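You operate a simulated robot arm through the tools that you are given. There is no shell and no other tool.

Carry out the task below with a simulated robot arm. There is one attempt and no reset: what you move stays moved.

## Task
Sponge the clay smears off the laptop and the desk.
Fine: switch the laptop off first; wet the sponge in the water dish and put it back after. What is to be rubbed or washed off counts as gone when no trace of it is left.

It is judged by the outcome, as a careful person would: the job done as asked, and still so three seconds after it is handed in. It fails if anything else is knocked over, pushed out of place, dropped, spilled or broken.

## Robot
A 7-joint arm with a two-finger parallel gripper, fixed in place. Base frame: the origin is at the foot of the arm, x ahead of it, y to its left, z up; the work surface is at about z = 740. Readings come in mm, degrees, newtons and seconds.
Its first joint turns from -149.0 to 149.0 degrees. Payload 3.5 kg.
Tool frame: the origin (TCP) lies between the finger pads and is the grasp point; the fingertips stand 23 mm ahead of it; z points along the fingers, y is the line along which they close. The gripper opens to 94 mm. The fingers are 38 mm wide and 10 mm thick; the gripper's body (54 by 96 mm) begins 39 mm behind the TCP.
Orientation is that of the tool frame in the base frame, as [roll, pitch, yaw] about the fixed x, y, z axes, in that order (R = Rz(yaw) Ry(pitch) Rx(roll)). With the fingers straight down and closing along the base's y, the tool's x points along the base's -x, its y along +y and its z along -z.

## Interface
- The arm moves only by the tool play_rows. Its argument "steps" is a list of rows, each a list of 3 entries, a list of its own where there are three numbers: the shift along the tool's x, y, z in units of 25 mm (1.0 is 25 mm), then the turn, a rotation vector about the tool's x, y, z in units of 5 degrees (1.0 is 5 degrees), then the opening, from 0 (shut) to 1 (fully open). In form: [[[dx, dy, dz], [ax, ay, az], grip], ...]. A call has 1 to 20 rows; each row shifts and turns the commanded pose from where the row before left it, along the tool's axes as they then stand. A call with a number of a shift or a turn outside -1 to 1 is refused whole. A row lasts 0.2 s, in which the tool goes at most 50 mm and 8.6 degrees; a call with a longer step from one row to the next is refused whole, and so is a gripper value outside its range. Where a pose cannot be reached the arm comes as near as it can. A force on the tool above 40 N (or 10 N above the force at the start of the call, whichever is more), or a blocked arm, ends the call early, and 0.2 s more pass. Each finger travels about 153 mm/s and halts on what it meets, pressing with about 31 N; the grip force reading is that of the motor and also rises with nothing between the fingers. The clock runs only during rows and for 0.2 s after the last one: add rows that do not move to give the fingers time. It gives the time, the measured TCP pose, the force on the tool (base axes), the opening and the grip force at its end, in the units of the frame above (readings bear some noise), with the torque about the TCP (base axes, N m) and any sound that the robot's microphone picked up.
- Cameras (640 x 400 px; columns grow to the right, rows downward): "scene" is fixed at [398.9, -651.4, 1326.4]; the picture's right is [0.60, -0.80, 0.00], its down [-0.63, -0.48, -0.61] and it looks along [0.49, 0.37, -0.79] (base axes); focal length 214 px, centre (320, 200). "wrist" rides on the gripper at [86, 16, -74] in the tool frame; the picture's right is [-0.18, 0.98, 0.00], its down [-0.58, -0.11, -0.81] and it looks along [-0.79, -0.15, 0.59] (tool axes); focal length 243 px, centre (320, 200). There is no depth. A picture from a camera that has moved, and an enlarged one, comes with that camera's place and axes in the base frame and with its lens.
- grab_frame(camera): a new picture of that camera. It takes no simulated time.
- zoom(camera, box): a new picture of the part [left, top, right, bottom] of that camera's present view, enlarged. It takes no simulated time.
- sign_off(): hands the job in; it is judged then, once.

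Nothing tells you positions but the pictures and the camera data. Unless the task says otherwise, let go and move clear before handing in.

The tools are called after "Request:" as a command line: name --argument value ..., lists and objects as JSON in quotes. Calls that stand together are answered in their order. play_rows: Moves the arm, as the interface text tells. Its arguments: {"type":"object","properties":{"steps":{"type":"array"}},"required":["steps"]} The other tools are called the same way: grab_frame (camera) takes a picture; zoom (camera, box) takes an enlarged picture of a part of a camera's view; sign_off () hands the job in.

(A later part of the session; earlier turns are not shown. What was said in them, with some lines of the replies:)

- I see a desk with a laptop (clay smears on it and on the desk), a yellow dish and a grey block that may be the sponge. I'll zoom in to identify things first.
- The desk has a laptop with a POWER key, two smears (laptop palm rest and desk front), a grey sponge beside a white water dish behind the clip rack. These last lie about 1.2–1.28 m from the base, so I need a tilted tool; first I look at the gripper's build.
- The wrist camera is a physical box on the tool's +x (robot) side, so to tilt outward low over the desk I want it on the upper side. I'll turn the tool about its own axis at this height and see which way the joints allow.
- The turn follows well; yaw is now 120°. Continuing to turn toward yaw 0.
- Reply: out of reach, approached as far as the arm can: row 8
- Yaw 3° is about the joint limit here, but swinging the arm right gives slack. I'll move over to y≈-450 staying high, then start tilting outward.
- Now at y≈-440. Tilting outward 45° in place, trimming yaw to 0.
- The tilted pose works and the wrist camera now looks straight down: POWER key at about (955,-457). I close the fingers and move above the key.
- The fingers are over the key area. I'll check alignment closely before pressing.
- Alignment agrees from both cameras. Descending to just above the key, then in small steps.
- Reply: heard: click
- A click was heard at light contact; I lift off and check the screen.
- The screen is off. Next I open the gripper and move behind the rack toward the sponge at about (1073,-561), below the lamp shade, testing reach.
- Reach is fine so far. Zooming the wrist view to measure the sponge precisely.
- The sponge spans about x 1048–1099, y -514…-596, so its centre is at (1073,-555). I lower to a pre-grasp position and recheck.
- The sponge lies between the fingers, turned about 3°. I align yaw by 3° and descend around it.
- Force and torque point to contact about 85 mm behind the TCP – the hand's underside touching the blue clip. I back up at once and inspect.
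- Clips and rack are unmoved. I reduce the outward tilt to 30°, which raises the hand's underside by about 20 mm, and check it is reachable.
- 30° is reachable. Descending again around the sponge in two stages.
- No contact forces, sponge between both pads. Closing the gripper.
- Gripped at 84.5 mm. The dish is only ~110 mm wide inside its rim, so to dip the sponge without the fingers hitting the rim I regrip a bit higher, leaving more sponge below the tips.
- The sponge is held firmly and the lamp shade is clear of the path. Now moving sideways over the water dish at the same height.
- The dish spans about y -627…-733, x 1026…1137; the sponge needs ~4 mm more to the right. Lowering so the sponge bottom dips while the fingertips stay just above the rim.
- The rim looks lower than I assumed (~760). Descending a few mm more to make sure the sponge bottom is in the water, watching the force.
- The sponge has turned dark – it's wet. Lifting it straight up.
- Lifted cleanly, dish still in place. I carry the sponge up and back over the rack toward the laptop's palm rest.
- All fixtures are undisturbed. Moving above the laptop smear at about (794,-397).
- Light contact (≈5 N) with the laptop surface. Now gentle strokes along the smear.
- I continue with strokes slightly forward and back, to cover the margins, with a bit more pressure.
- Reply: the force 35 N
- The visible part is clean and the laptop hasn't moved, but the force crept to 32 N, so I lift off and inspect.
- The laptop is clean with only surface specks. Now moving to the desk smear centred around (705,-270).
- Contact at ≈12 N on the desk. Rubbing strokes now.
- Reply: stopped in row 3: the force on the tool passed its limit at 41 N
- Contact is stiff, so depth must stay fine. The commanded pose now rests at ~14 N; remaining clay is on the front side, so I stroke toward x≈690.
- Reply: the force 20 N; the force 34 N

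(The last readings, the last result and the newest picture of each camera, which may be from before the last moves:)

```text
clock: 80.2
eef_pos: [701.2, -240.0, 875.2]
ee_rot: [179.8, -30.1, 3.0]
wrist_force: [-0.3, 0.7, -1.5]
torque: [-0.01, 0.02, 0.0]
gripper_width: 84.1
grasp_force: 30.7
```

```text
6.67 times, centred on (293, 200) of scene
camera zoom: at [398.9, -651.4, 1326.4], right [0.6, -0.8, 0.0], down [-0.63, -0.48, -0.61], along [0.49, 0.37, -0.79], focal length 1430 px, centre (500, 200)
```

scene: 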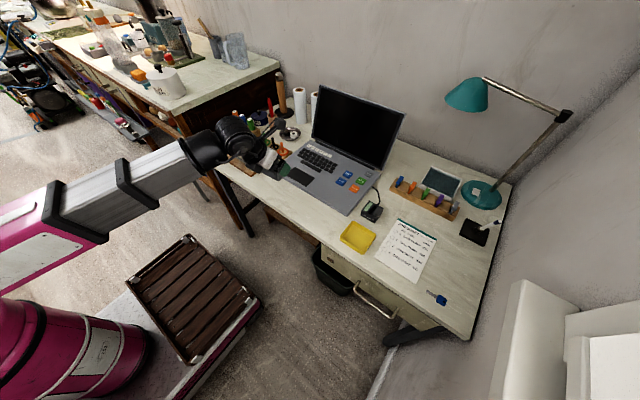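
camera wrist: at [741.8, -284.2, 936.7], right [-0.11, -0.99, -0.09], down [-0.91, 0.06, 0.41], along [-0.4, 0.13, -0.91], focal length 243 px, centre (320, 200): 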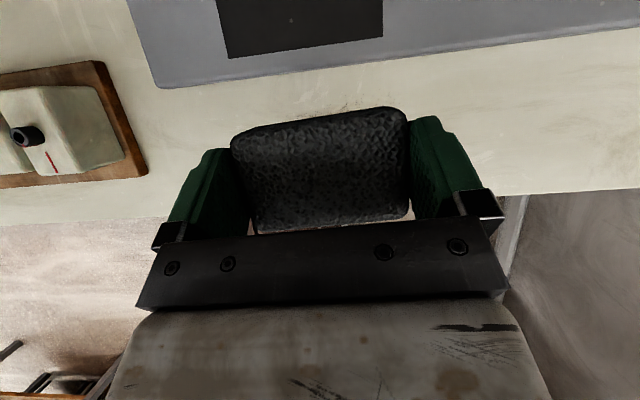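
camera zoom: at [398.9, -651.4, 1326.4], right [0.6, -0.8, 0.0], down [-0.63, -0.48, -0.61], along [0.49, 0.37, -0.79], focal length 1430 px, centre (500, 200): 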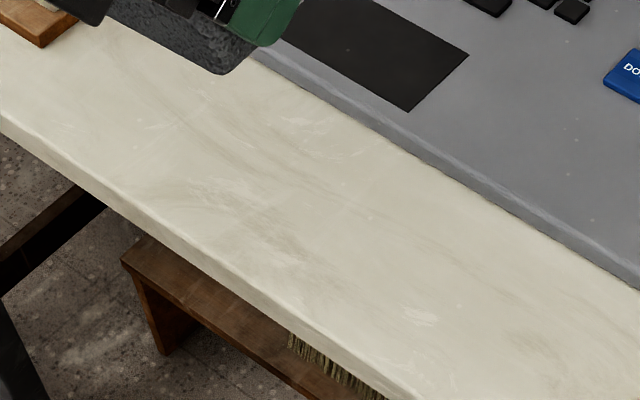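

The desk looks clean from the scene camera. I'll back off toward the robot to inspect that patch with the wrist camera, and zoom in.

Request:
play_rows --steps '[[[-0.865, 0, -0.5], [0, 0, 0], 0.5], [[-0.865, 0, -0.5], [0, 0, 0], 0.5], [[-0.865, 0, -0.5], [0, 0, 0], 0.5], [[-0.5, 0.5, -0.6], [0, 0, 0], 0.5], [[0, 0.5, 0], [0, 0, 0], 0.5], [[0, 0, 0], [0, 0, 0], 0.5]]'

Request:
grab_frame --camera "wrist"

Request:
zoom --camera "scene" --box '[265, 180, 329, 220]'

Request:
zoom --camera "scene" --box '[315, 180, 363, 210]'

```text
clock: 81.6
eef_pos: [608.9, -270.3, 881.7]
ee_rot: [179.9, -30.2, 2.9]
wrist_force: [-0.3, 0.6, -1.1]
torque: [-0.01, 0.04, -0.01]
gripper_width: 84.0
grasp_force: 31.4
```

```text
taken
camera wrist: at [649.3, -284.0, 989.3], right [-0.11, -0.99, -0.09], down [-0.91, 0.06, 0.4], along [-0.4, 0.13, -0.91], focal length 243 px, centre (320, 200)
```

wrist: 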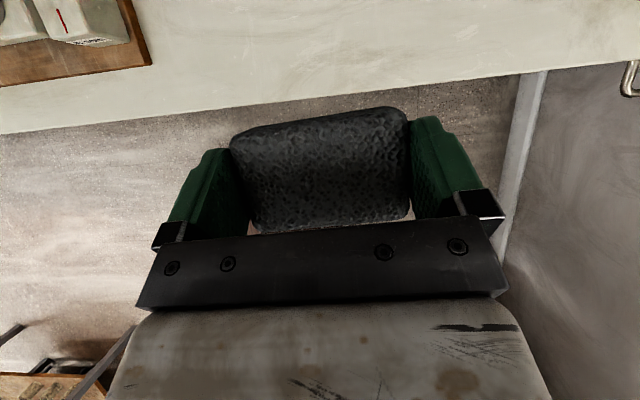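

```text
10.00 times, centred on (297, 200) of scene
camera zoom: at [398.9, -651.4, 1326.4], right [0.6, -0.8, 0.0], down [-0.63, -0.48, -0.61], along [0.49, 0.37, -0.79], focal length 2145 px, centre (550, 200)
```

zoom: 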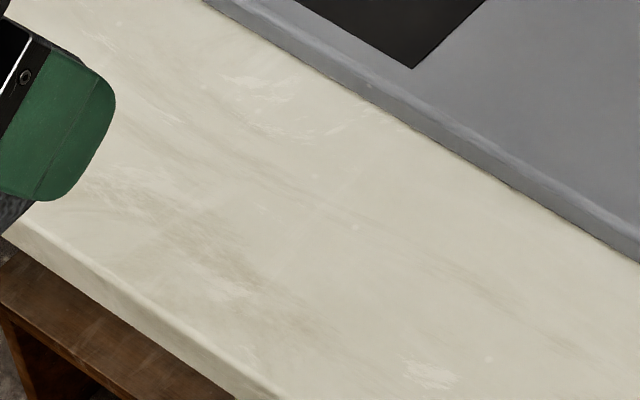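

```text
13.33 times, centred on (339, 195) of scene
camera zoom: at [398.9, -651.4, 1326.4], right [0.6, -0.8, 0.0], down [-0.63, -0.48, -0.61], along [0.49, 0.37, -0.79], focal length 2860 px, centre (67, 267)
```

zoom: 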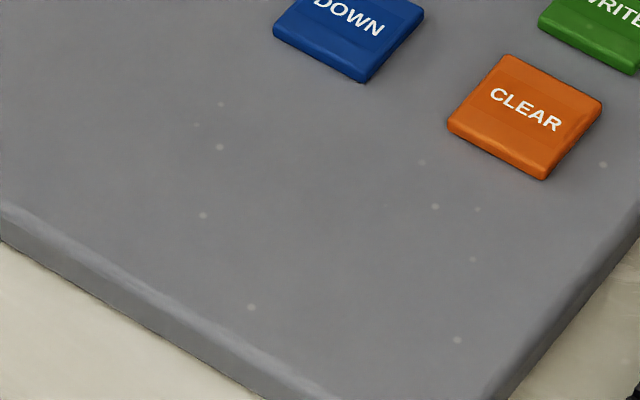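

Request:
zoom --camera "wrist" --box '[220, 0, 430, 110]'

Request:
zoom --camera "wrist" --box '[430, 0, 640, 110]'

Request:
zoom --camera "scene" --box '[310, 210, 374, 250]'

```text
3.05 times, centred on (325, 55) of wrist
camera zoom: at [649.3, -284.0, 989.3], right [-0.11, -0.99, -0.09], down [-0.91, 0.06, 0.4], along [-0.4, 0.13, -0.91], focal length 739 px, centre (305, 642)
```

zoom: 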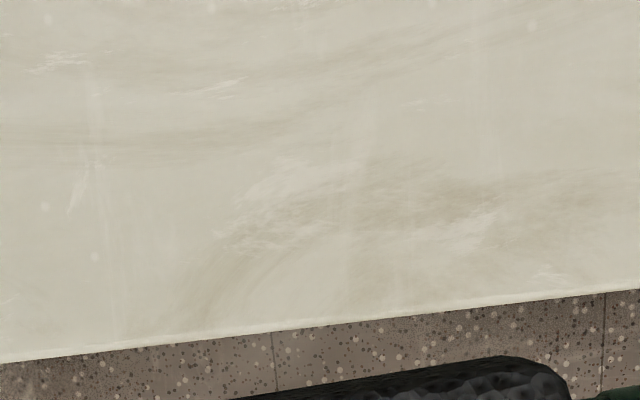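

```text
3.05 times, centred on (535, 55) of wrist
camera zoom: at [649.3, -284.0, 989.3], right [-0.11, -0.99, -0.09], down [-0.91, 0.06, 0.4], along [-0.4, 0.13, -0.91], focal length 739 px, centre (-335, 642)
```

zoom: 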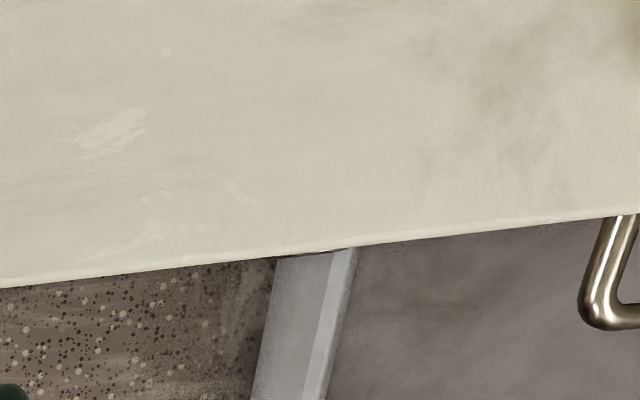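

```text
10.00 times, centred on (342, 230) of scene
camera zoom: at [398.9, -651.4, 1326.4], right [0.6, -0.8, 0.0], down [-0.63, -0.48, -0.61], along [0.49, 0.37, -0.79], focal length 2145 px, centre (100, -100)
```

zoom: 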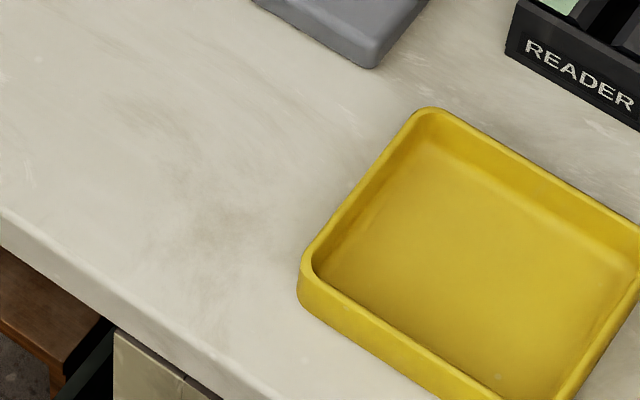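

No clay is left on either spot; what remains is the marble pattern. I now carry the sponge back along the same safe path.

Request:
play_rows --steps '[[[0.679, 0.717, 0.381], [0, 0, 0], 0.5], [[0.679, 0.717, 0.381], [0, 0, 0], 0.5], [[0.679, 0.717, 0.381], [0, 0, 0], 0.5], [[0.679, 0.717, 0.381], [0, 0, 0], 0.5], [[0.679, 0.717, 0.381], [0, 0, 0], 0.5], [[0.679, 0.717, 0.381], [0, 0, 0], 0.5], [[0.679, 0.717, 0.381], [0, 0, 0], 0.5], [[0.679, 0.717, 0.381], [0, 0, 0], 0.5], [[0.679, 0.717, 0.381], [0, 0, 0], 0.5], [[0.679, 0.717, 0.381], [0, 0, 0], 0.5], [[0.679, 0.717, 0.381], [0, 0, 0], 0.5], [[0.679, 0.717, 0.381], [0, 0, 0], 0.5], [[0, 0, 0], [0, 0, 0], 0.5]]'

Request:
zoom --camera "scene" --box '[260, 140, 420, 240]'

```text
clock: 84.4
eef_pos: [855.1, -468.5, 886.5]
ee_rot: [179.8, -30.2, 3.0]
wrist_force: [-0.1, -0.6, -1.7]
torque: [0.03, -0.01, -0.01]
gripper_width: 84.2
grasp_force: 30.7
```

```text
4.00 times, centred on (340, 190) of scene
camera zoom: at [398.9, -651.4, 1326.4], right [0.6, -0.8, 0.0], down [-0.63, -0.48, -0.61], along [0.49, 0.37, -0.79], focal length 858 px, centre (240, 240)
```

zoom: 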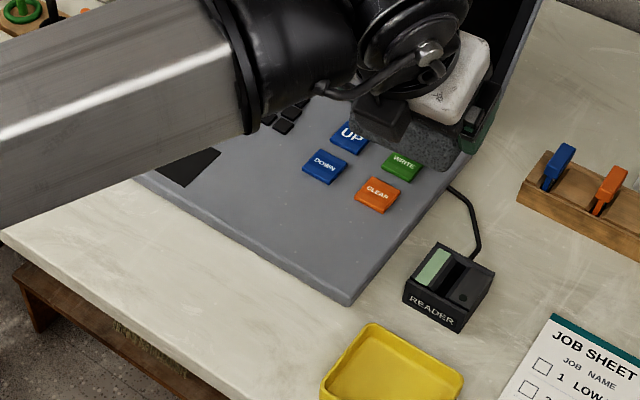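

Request:
play_rows --steps '[[[0.587, 0.795, 0.405], [0, 0, 0], 0.5], [[0.587, 0.795, 0.405], [0, 0, 0], 0.5], [[0.587, 0.795, 0.405], [0, 0, 0], 0.5], [[0.587, 0.795, 0.405], [0, 0, 0], 0.5], [[0.587, 0.795, 0.405], [0, 0, 0], 0.5], [[0.587, 0.795, 0.405], [0, 0, 0], 0.5], [[0.587, 0.795, 0.405], [0, 0, 0], 0.5], [[0.587, 0.795, 0.405], [0, 0, 0], 0.5], [[0, 0, 0], [0, 0, 0], 0.5]]'

Request:
grab_frame --camera "wrist"

Request:
zoom --camera "scene" --box '[370, 80, 530, 180]'

```text
clock: 86.4
eef_pos: [1004.2, -625.0, 877.1]
ee_rot: [180.0, -30.2, 3.0]
wrist_force: [-0.1, 0.3, -1.0]
torque: [0.01, -0.03, -0.02]
gripper_width: 84.4
grasp_force: 30.6
```

```text
taken
camera wrist: at [1043.2, -638.4, 984.7], right [-0.11, -0.99, -0.09], down [-0.91, 0.06, 0.4], along [-0.4, 0.13, -0.91], focal length 243 px, centre (320, 200)
```

wrist: 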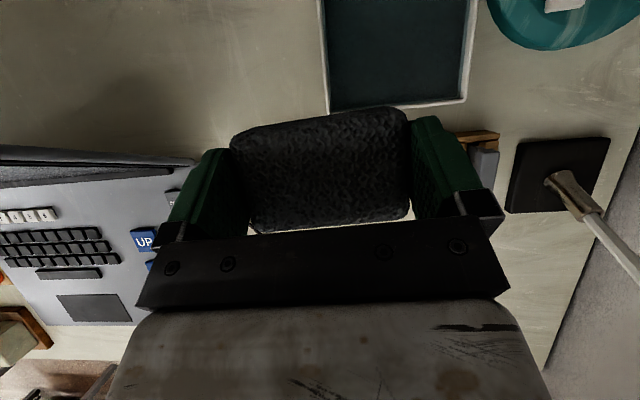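

```text
4.00 times, centred on (450, 130) of scene
camera zoom: at [398.9, -651.4, 1326.4], right [0.6, -0.8, 0.0], down [-0.63, -0.48, -0.61], along [0.49, 0.37, -0.79], focal length 858 px, centre (-200, 480)
```

zoom: 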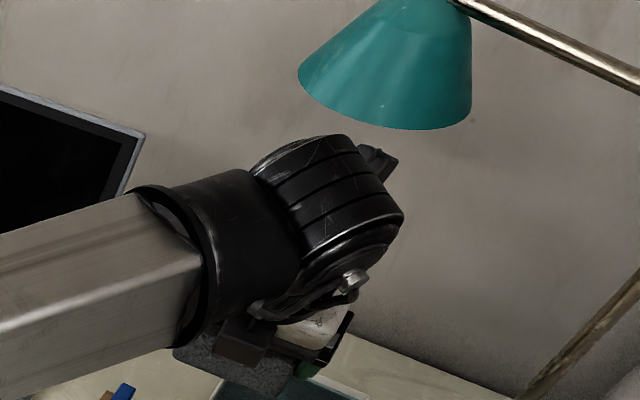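

Request:
play_rows --steps '[[[0.285, -0.525, 0.617], [0, 0, 0], 0.5], [[0.285, -0.525, 0.617], [0, 0, 0], 0.5], [[0.285, -0.525, 0.617], [0, 0, 0], 0.5], [[0.285, -0.525, 0.617], [0, 0, 0], 0.5], [[0.285, -0.525, 0.617], [0, 0, 0], 0.5], [[0, 0, 0], [0, 0, 0], 0.5]]'

Request:
grab_frame --camera "wrist"

Request:
zoom --camera "scene" --box '[360, 120, 488, 200]'

```text
clock: 87.8
eef_pos: [1071.6, -554.1, 828.7]
ee_rot: [179.9, -30.1, 3.0]
wrist_force: [0.4, -0.5, -1.4]
torque: [0.0, 0.03, 0.01]
gripper_width: 84.2
grasp_force: 30.4
```

```text
taken
camera wrist: at [1110.5, -568.7, 936.0], right [-0.11, -0.99, -0.09], down [-0.91, 0.06, 0.41], along [-0.4, 0.13, -0.91], focal length 243 px, centre (320, 200)
```

wrist: 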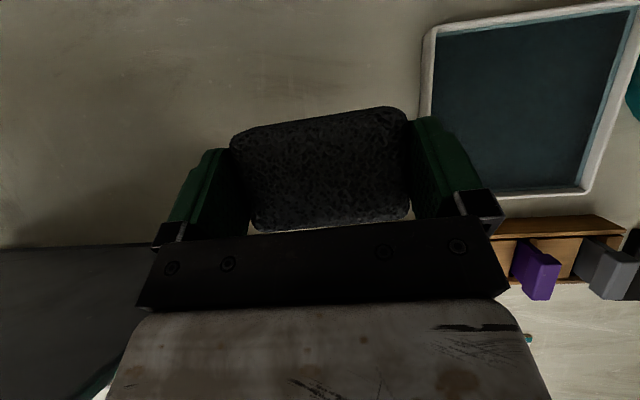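

```text
5.00 times, centred on (424, 160) of scene
camera zoom: at [398.9, -651.4, 1326.4], right [0.6, -0.8, 0.0], down [-0.63, -0.48, -0.61], along [0.49, 0.37, -0.79], focal length 1072 px, centre (-200, 400)
```

zoom: 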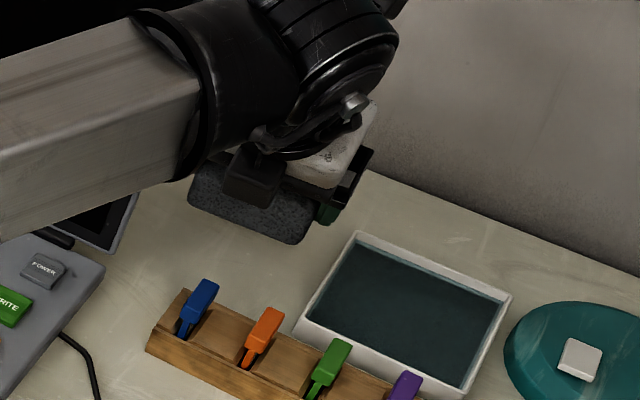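

Over its original spot. Lowering.

Request:
play_rows --steps '[[[-0.195, 0, 0.337], [0, 0, 0], 0.5], [[-0.195, 0, 0.337], [0, 0, 0], 0.5], [[-0.195, 0, 0.337], [0, 0, 0], 0.5], [[-0.195, 0, 0.337], [0, 0, 0], 0.5], [[-0.195, 0, 0.337], [0, 0, 0], 0.5], [[0, 0, 0], [0, 0, 0], 0.5]]'

Request:
play_rows --steps '[[[-0.02, 0, 0.035], [0, 0, 0], 0.5], [[-0.02, 0, 0.035], [0, 0, 0], 0.5], [[0, 0, 0], [0, 0, 0], 0.5]]'

```text
clock: 89.2
eef_pos: [1070.1, -555.3, 777.8]
ee_rot: [179.9, -30.2, 3.0]
wrist_force: [-0.8, -0.1, -0.4]
torque: [0.01, 0.03, 0.01]
gripper_width: 84.1
grasp_force: 30.9
```

```text
clock: 90.0
eef_pos: [1071.0, -555.2, 776.7]
ee_rot: [179.9, -30.2, 2.9]
wrist_force: [-0.6, -0.7, -0.5]
torque: [0.01, -0.02, 0.01]
gripper_width: 84.3
grasp_force: 30.4
```

Request:
play_rows --steps '[[[-0.02, 0, 0.035], [0, 0, 0], 0.5], [[0, 0, 0], [0, 0, 0], 0.5]]'

```text
clock: 90.6
eef_pos: [1070.4, -556.1, 776.4]
ee_rot: [179.9, -30.2, 3.0]
wrist_force: [0.4, 0.6, 4.8]
torque: [0.17, 0.07, 0.02]
gripper_width: 84.4
grasp_force: 30.6
```

The sponge is on the desk. Releasing and rising straight up.

Request:
play_rows --steps '[[[0, 0, 0], [0, 0, 0], 0.95], [[0, 0, 0], [0, 0, 0], 1.0], [[0, 0, 0], [0, 0, 0], 1.0], [[0.1, 0, -0.173], [0, 0, 0], 1.0], [[0.2, 0, -0.346], [0, 0, 0], 1.0], [[0.2, 0, -0.346], [0, 0, 0], 1.0], [[0.2, 0, -0.346], [0, 0, 0], 1.0], [[0.2, 0, -0.346], [0, 0, 0], 1.0], [[0, 0, 0], [0, 0, 0], 1.0]]'

Request:
grab_frame --camera "wrist"

Request:
zoom --camera "scene" --box '[360, 120, 488, 200]'

```text
clock: 92.6
eef_pos: [1069.7, -554.2, 821.7]
ee_rot: [179.9, -30.2, 3.0]
wrist_force: [-0.3, -0.2, 0.2]
torque: [0.0, -0.04, 0.04]
gripper_width: 94.0
grasp_force: 0.0
```

```text
taken
camera wrist: at [1109.9, -568.1, 928.7], right [-0.11, -0.99, -0.09], down [-0.91, 0.06, 0.41], along [-0.4, 0.13, -0.91], focal length 243 px, centre (320, 200)
```

wrist: 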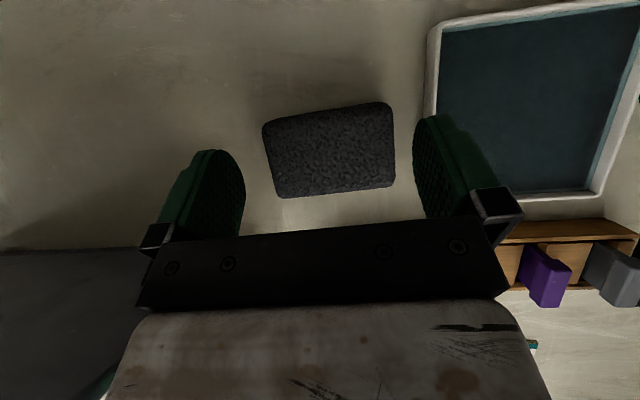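

```text
5.00 times, centred on (424, 160) of scene
camera zoom: at [398.9, -651.4, 1326.4], right [0.6, -0.8, 0.0], down [-0.63, -0.48, -0.61], along [0.49, 0.37, -0.79], focal length 1072 px, centre (-200, 400)
```

zoom: 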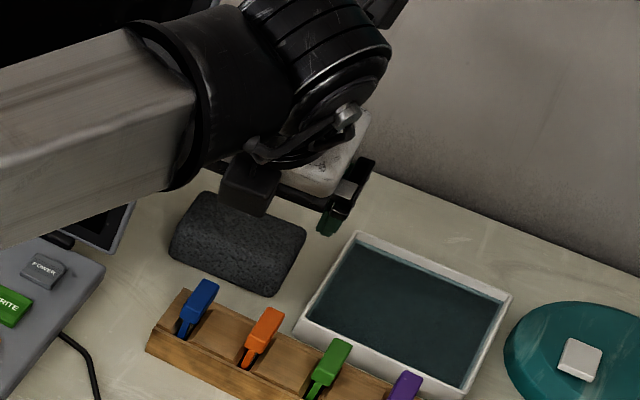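

The sponge sits back in its place. Backing off along the safe path and clear of the desk.

Request:
play_rows --steps '[[[-0.285, 0.525, -0.617], [0, 0, 0], 1.0], [[-0.285, 0.525, -0.617], [0, 0, 0], 1.0], [[-0.285, 0.525, -0.617], [0, 0, 0], 1.0], [[-0.285, 0.525, -0.617], [0, 0, 0], 1.0], [[-0.285, 0.525, -0.617], [0, 0, 0], 1.0], [[-0.587, -0.795, -0.405], [0, 0, 0], 1.0], [[-0.587, -0.795, -0.405], [0, 0, 0], 1.0], [[-0.587, -0.795, -0.405], [0, 0, 0], 1.0], [[-0.587, -0.795, -0.405], [0, 0, 0], 1.0], [[-0.587, -0.795, -0.405], [0, 0, 0], 1.0], [[-0.587, -0.795, -0.405], [0, 0, 0], 1.0], [[-0.587, -0.795, -0.405], [0, 0, 0], 1.0], [[-0.587, -0.795, -0.405], [0, 0, 0], 1.0], [[0, 0, 0], [0, 0, 0], 1.0]]'

Request:
play_rows --steps '[[[-0.4, 0, -0.9], [0, 0, 0], 1.0], [[-0.4, 0, -0.9], [0, 0, 0], 1.0], [[-0.4, 0, -0.9], [0, 0, 0], 1.0], [[-0.4, 0, -0.9], [0, 0, 0], 1.0], [[-0.4, 0, -0.9], [0, 0, 0], 1.0], [[-0.4, 0, -0.9], [0, 0, 0], 1.0], [[-0.4, 0, -0.9], [0, 0, 0], 1.0], [[-0.4, 0, -0.9], [0, 0, 0], 1.0], [[0, 0, 0], [0, 0, 0], 1.0]]'

Request:
grab_frame --camera "scene"

Request:
grab_frame --camera "wrist"

Request:
zoom --camera "scene" --box '[260, 140, 420, 240]'

Request:
zoom --camera "scene" --box '[370, 140, 530, 240]'

```text
clock: 95.6
eef_pos: [850.3, -471.8, 879.0]
ee_rot: [-180.0, -30.2, 3.0]
wrist_force: [-0.5, -0.3, 0.0]
torque: [-0.02, 0.03, 0.01]
gripper_width: 93.7
grasp_force: 0.0
```

```text
clock: 97.6
eef_pos: [694.2, -480.5, 994.7]
ee_rot: [179.8, -30.1, 3.1]
wrist_force: [-0.2, -0.7, -0.3]
torque: [-0.01, 0.04, -0.01]
gripper_width: 93.7
grasp_force: 0.1
```

```text
taken
```

scene: 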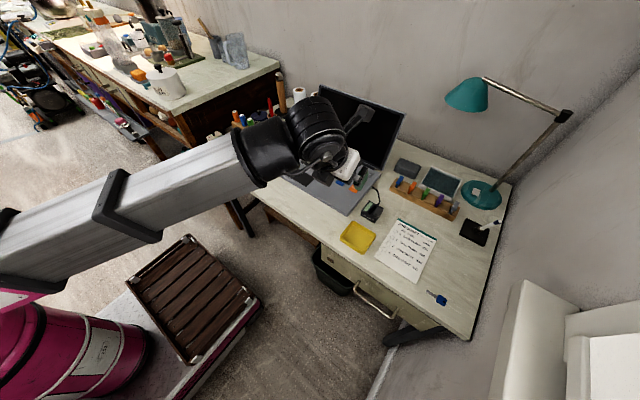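

```text
taken
camera wrist: at [733.9, -493.8, 1102.0], right [-0.11, -0.99, -0.09], down [-0.91, 0.06, 0.41], along [-0.4, 0.13, -0.91], focal length 243 px, centre (320, 200)
```

wrist: 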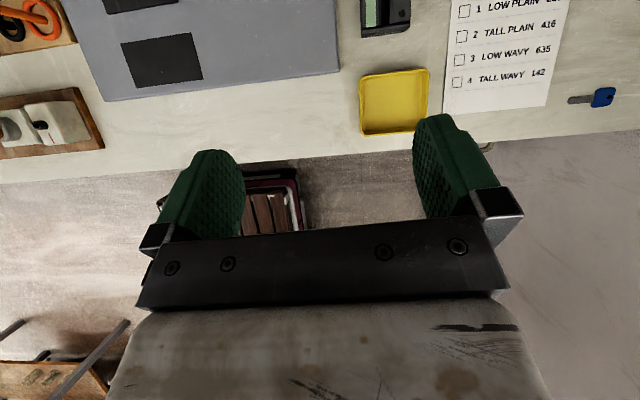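

```text
4.00 times, centred on (340, 190) of scene
camera zoom: at [398.9, -651.4, 1326.4], right [0.6, -0.8, 0.0], down [-0.63, -0.48, -0.61], along [0.49, 0.37, -0.79], focal length 858 px, centre (240, 240)
```

zoom: 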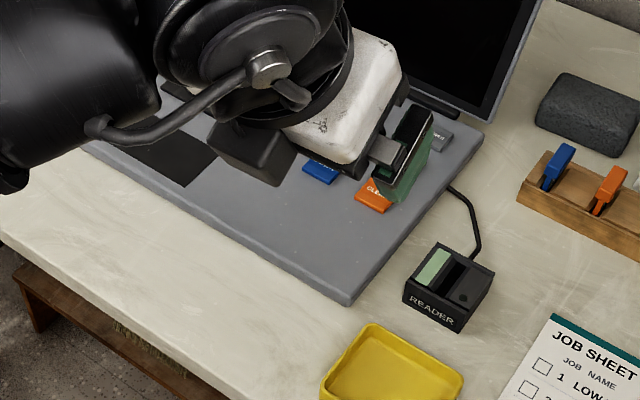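

```text
4.00 times, centred on (450, 190) of scene
camera zoom: at [398.9, -651.4, 1326.4], right [0.6, -0.8, 0.0], down [-0.63, -0.48, -0.61], along [0.49, 0.37, -0.79], focal length 858 px, centre (-200, 240)
```

zoom: 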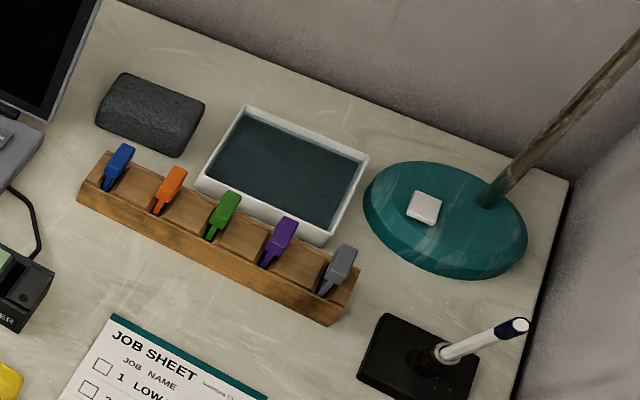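

Everything looks in place. I move the arm aside for a last unobstructed check of the cleaned surfaces.

Request:
play_rows --steps '[[[0.3, -0.6, -0.9], [0, 0, 0], 1.0], [[0.3, -0.6, -0.9], [0, 0, 0], 1.0], [[0.3, -0.6, -0.9], [0, 0, 0], 1.0], [[0.3, -0.6, -0.9], [0, 0, 0], 1.0], [[0.3, -0.6, -0.9], [0, 0, 0], 1.0], [[0.3, -0.8, -0.4], [0, 0, 0], 1.0], [[0.3, -0.8, -0.4], [0, 0, 0], 1.0], [[0.3, -0.8, -0.4], [0, 0, 0], 1.0], [[0.3, -0.8, -0.4], [0, 0, 0], 1.0], [[0, 0, 0], [0, 0, 0], 1.0]]'

Request:
grab_frame --camera "scene"

Request:
zoom --camera "scene" --box '[260, 140, 420, 240]'

Request:
grab_frame --camera "wrist"

```text
clock: 99.8
eef_pos: [668.7, -325.0, 1159.4]
ee_rot: [179.9, -30.3, 3.0]
wrist_force: [0.5, -0.1, -0.9]
torque: [-0.02, 0.03, 0.01]
gripper_width: 94.1
grasp_force: 0.1
```

```text
taken
```

scene: 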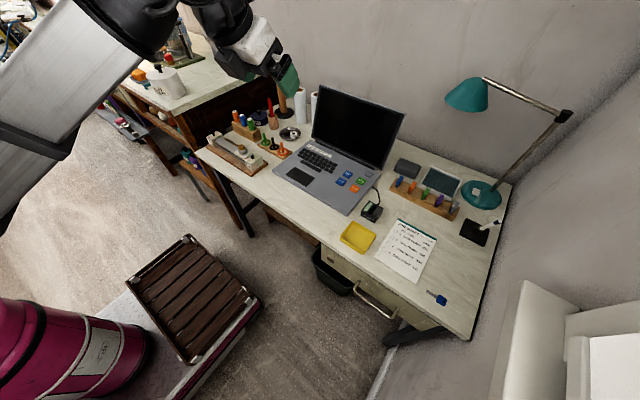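

```text
4.00 times, centred on (340, 190) of scene
camera zoom: at [398.9, -651.4, 1326.4], right [0.6, -0.8, 0.0], down [-0.63, -0.48, -0.61], along [0.49, 0.37, -0.79], focal length 858 px, centre (240, 240)
```

zoom: 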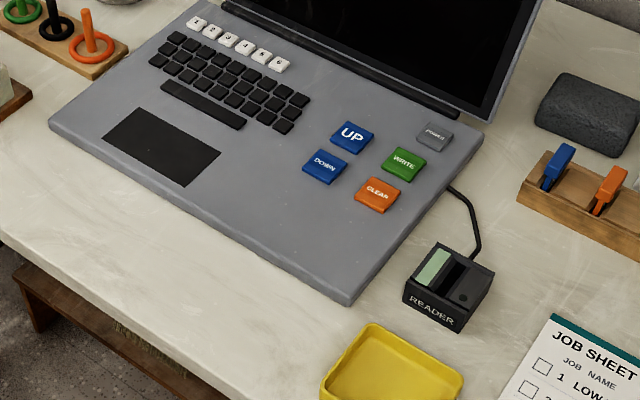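

```text
taken
camera wrist: at [708.9, -339.0, 1266.7], right [-0.11, -0.99, -0.09], down [-0.91, 0.06, 0.41], along [-0.4, 0.13, -0.91], focal length 243 px, centre (320, 200)
```

wrist: 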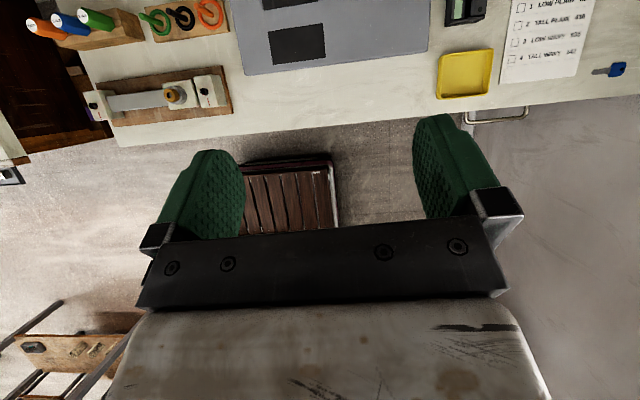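

The laptop is off, the laptop and the desk are free of clay, and the sponge is back in its place. Nothing else has moved, so I'm handing in.

Request:
sign_off

```text
The job is handed in.
```

The clay smears are off the laptop and the desk, and the job is handed in. In the last pictures, zoomed in, no clay showed on either surface; the faint marks left on the desk are its marble pattern.

- **Laptop:** I pressed POWER first, and the screen went dark before any wiping.
- **Sponge:** I wet it in the water dish, rubbed both smears, and set it back beside the dish where it came from.
- **Clip contact:** On the first try at gripping the sponge, the underside of the hand pressed the blue clip with about 13 N. I backed off, and the clip and rack had not moved.
- **Pressure while rubbing:** The force reached 32 N on the laptop and 41 N on the desk for a moment. The laptop stayed where it was.

The arm is up and clear of the desk with the gripper open and empty.
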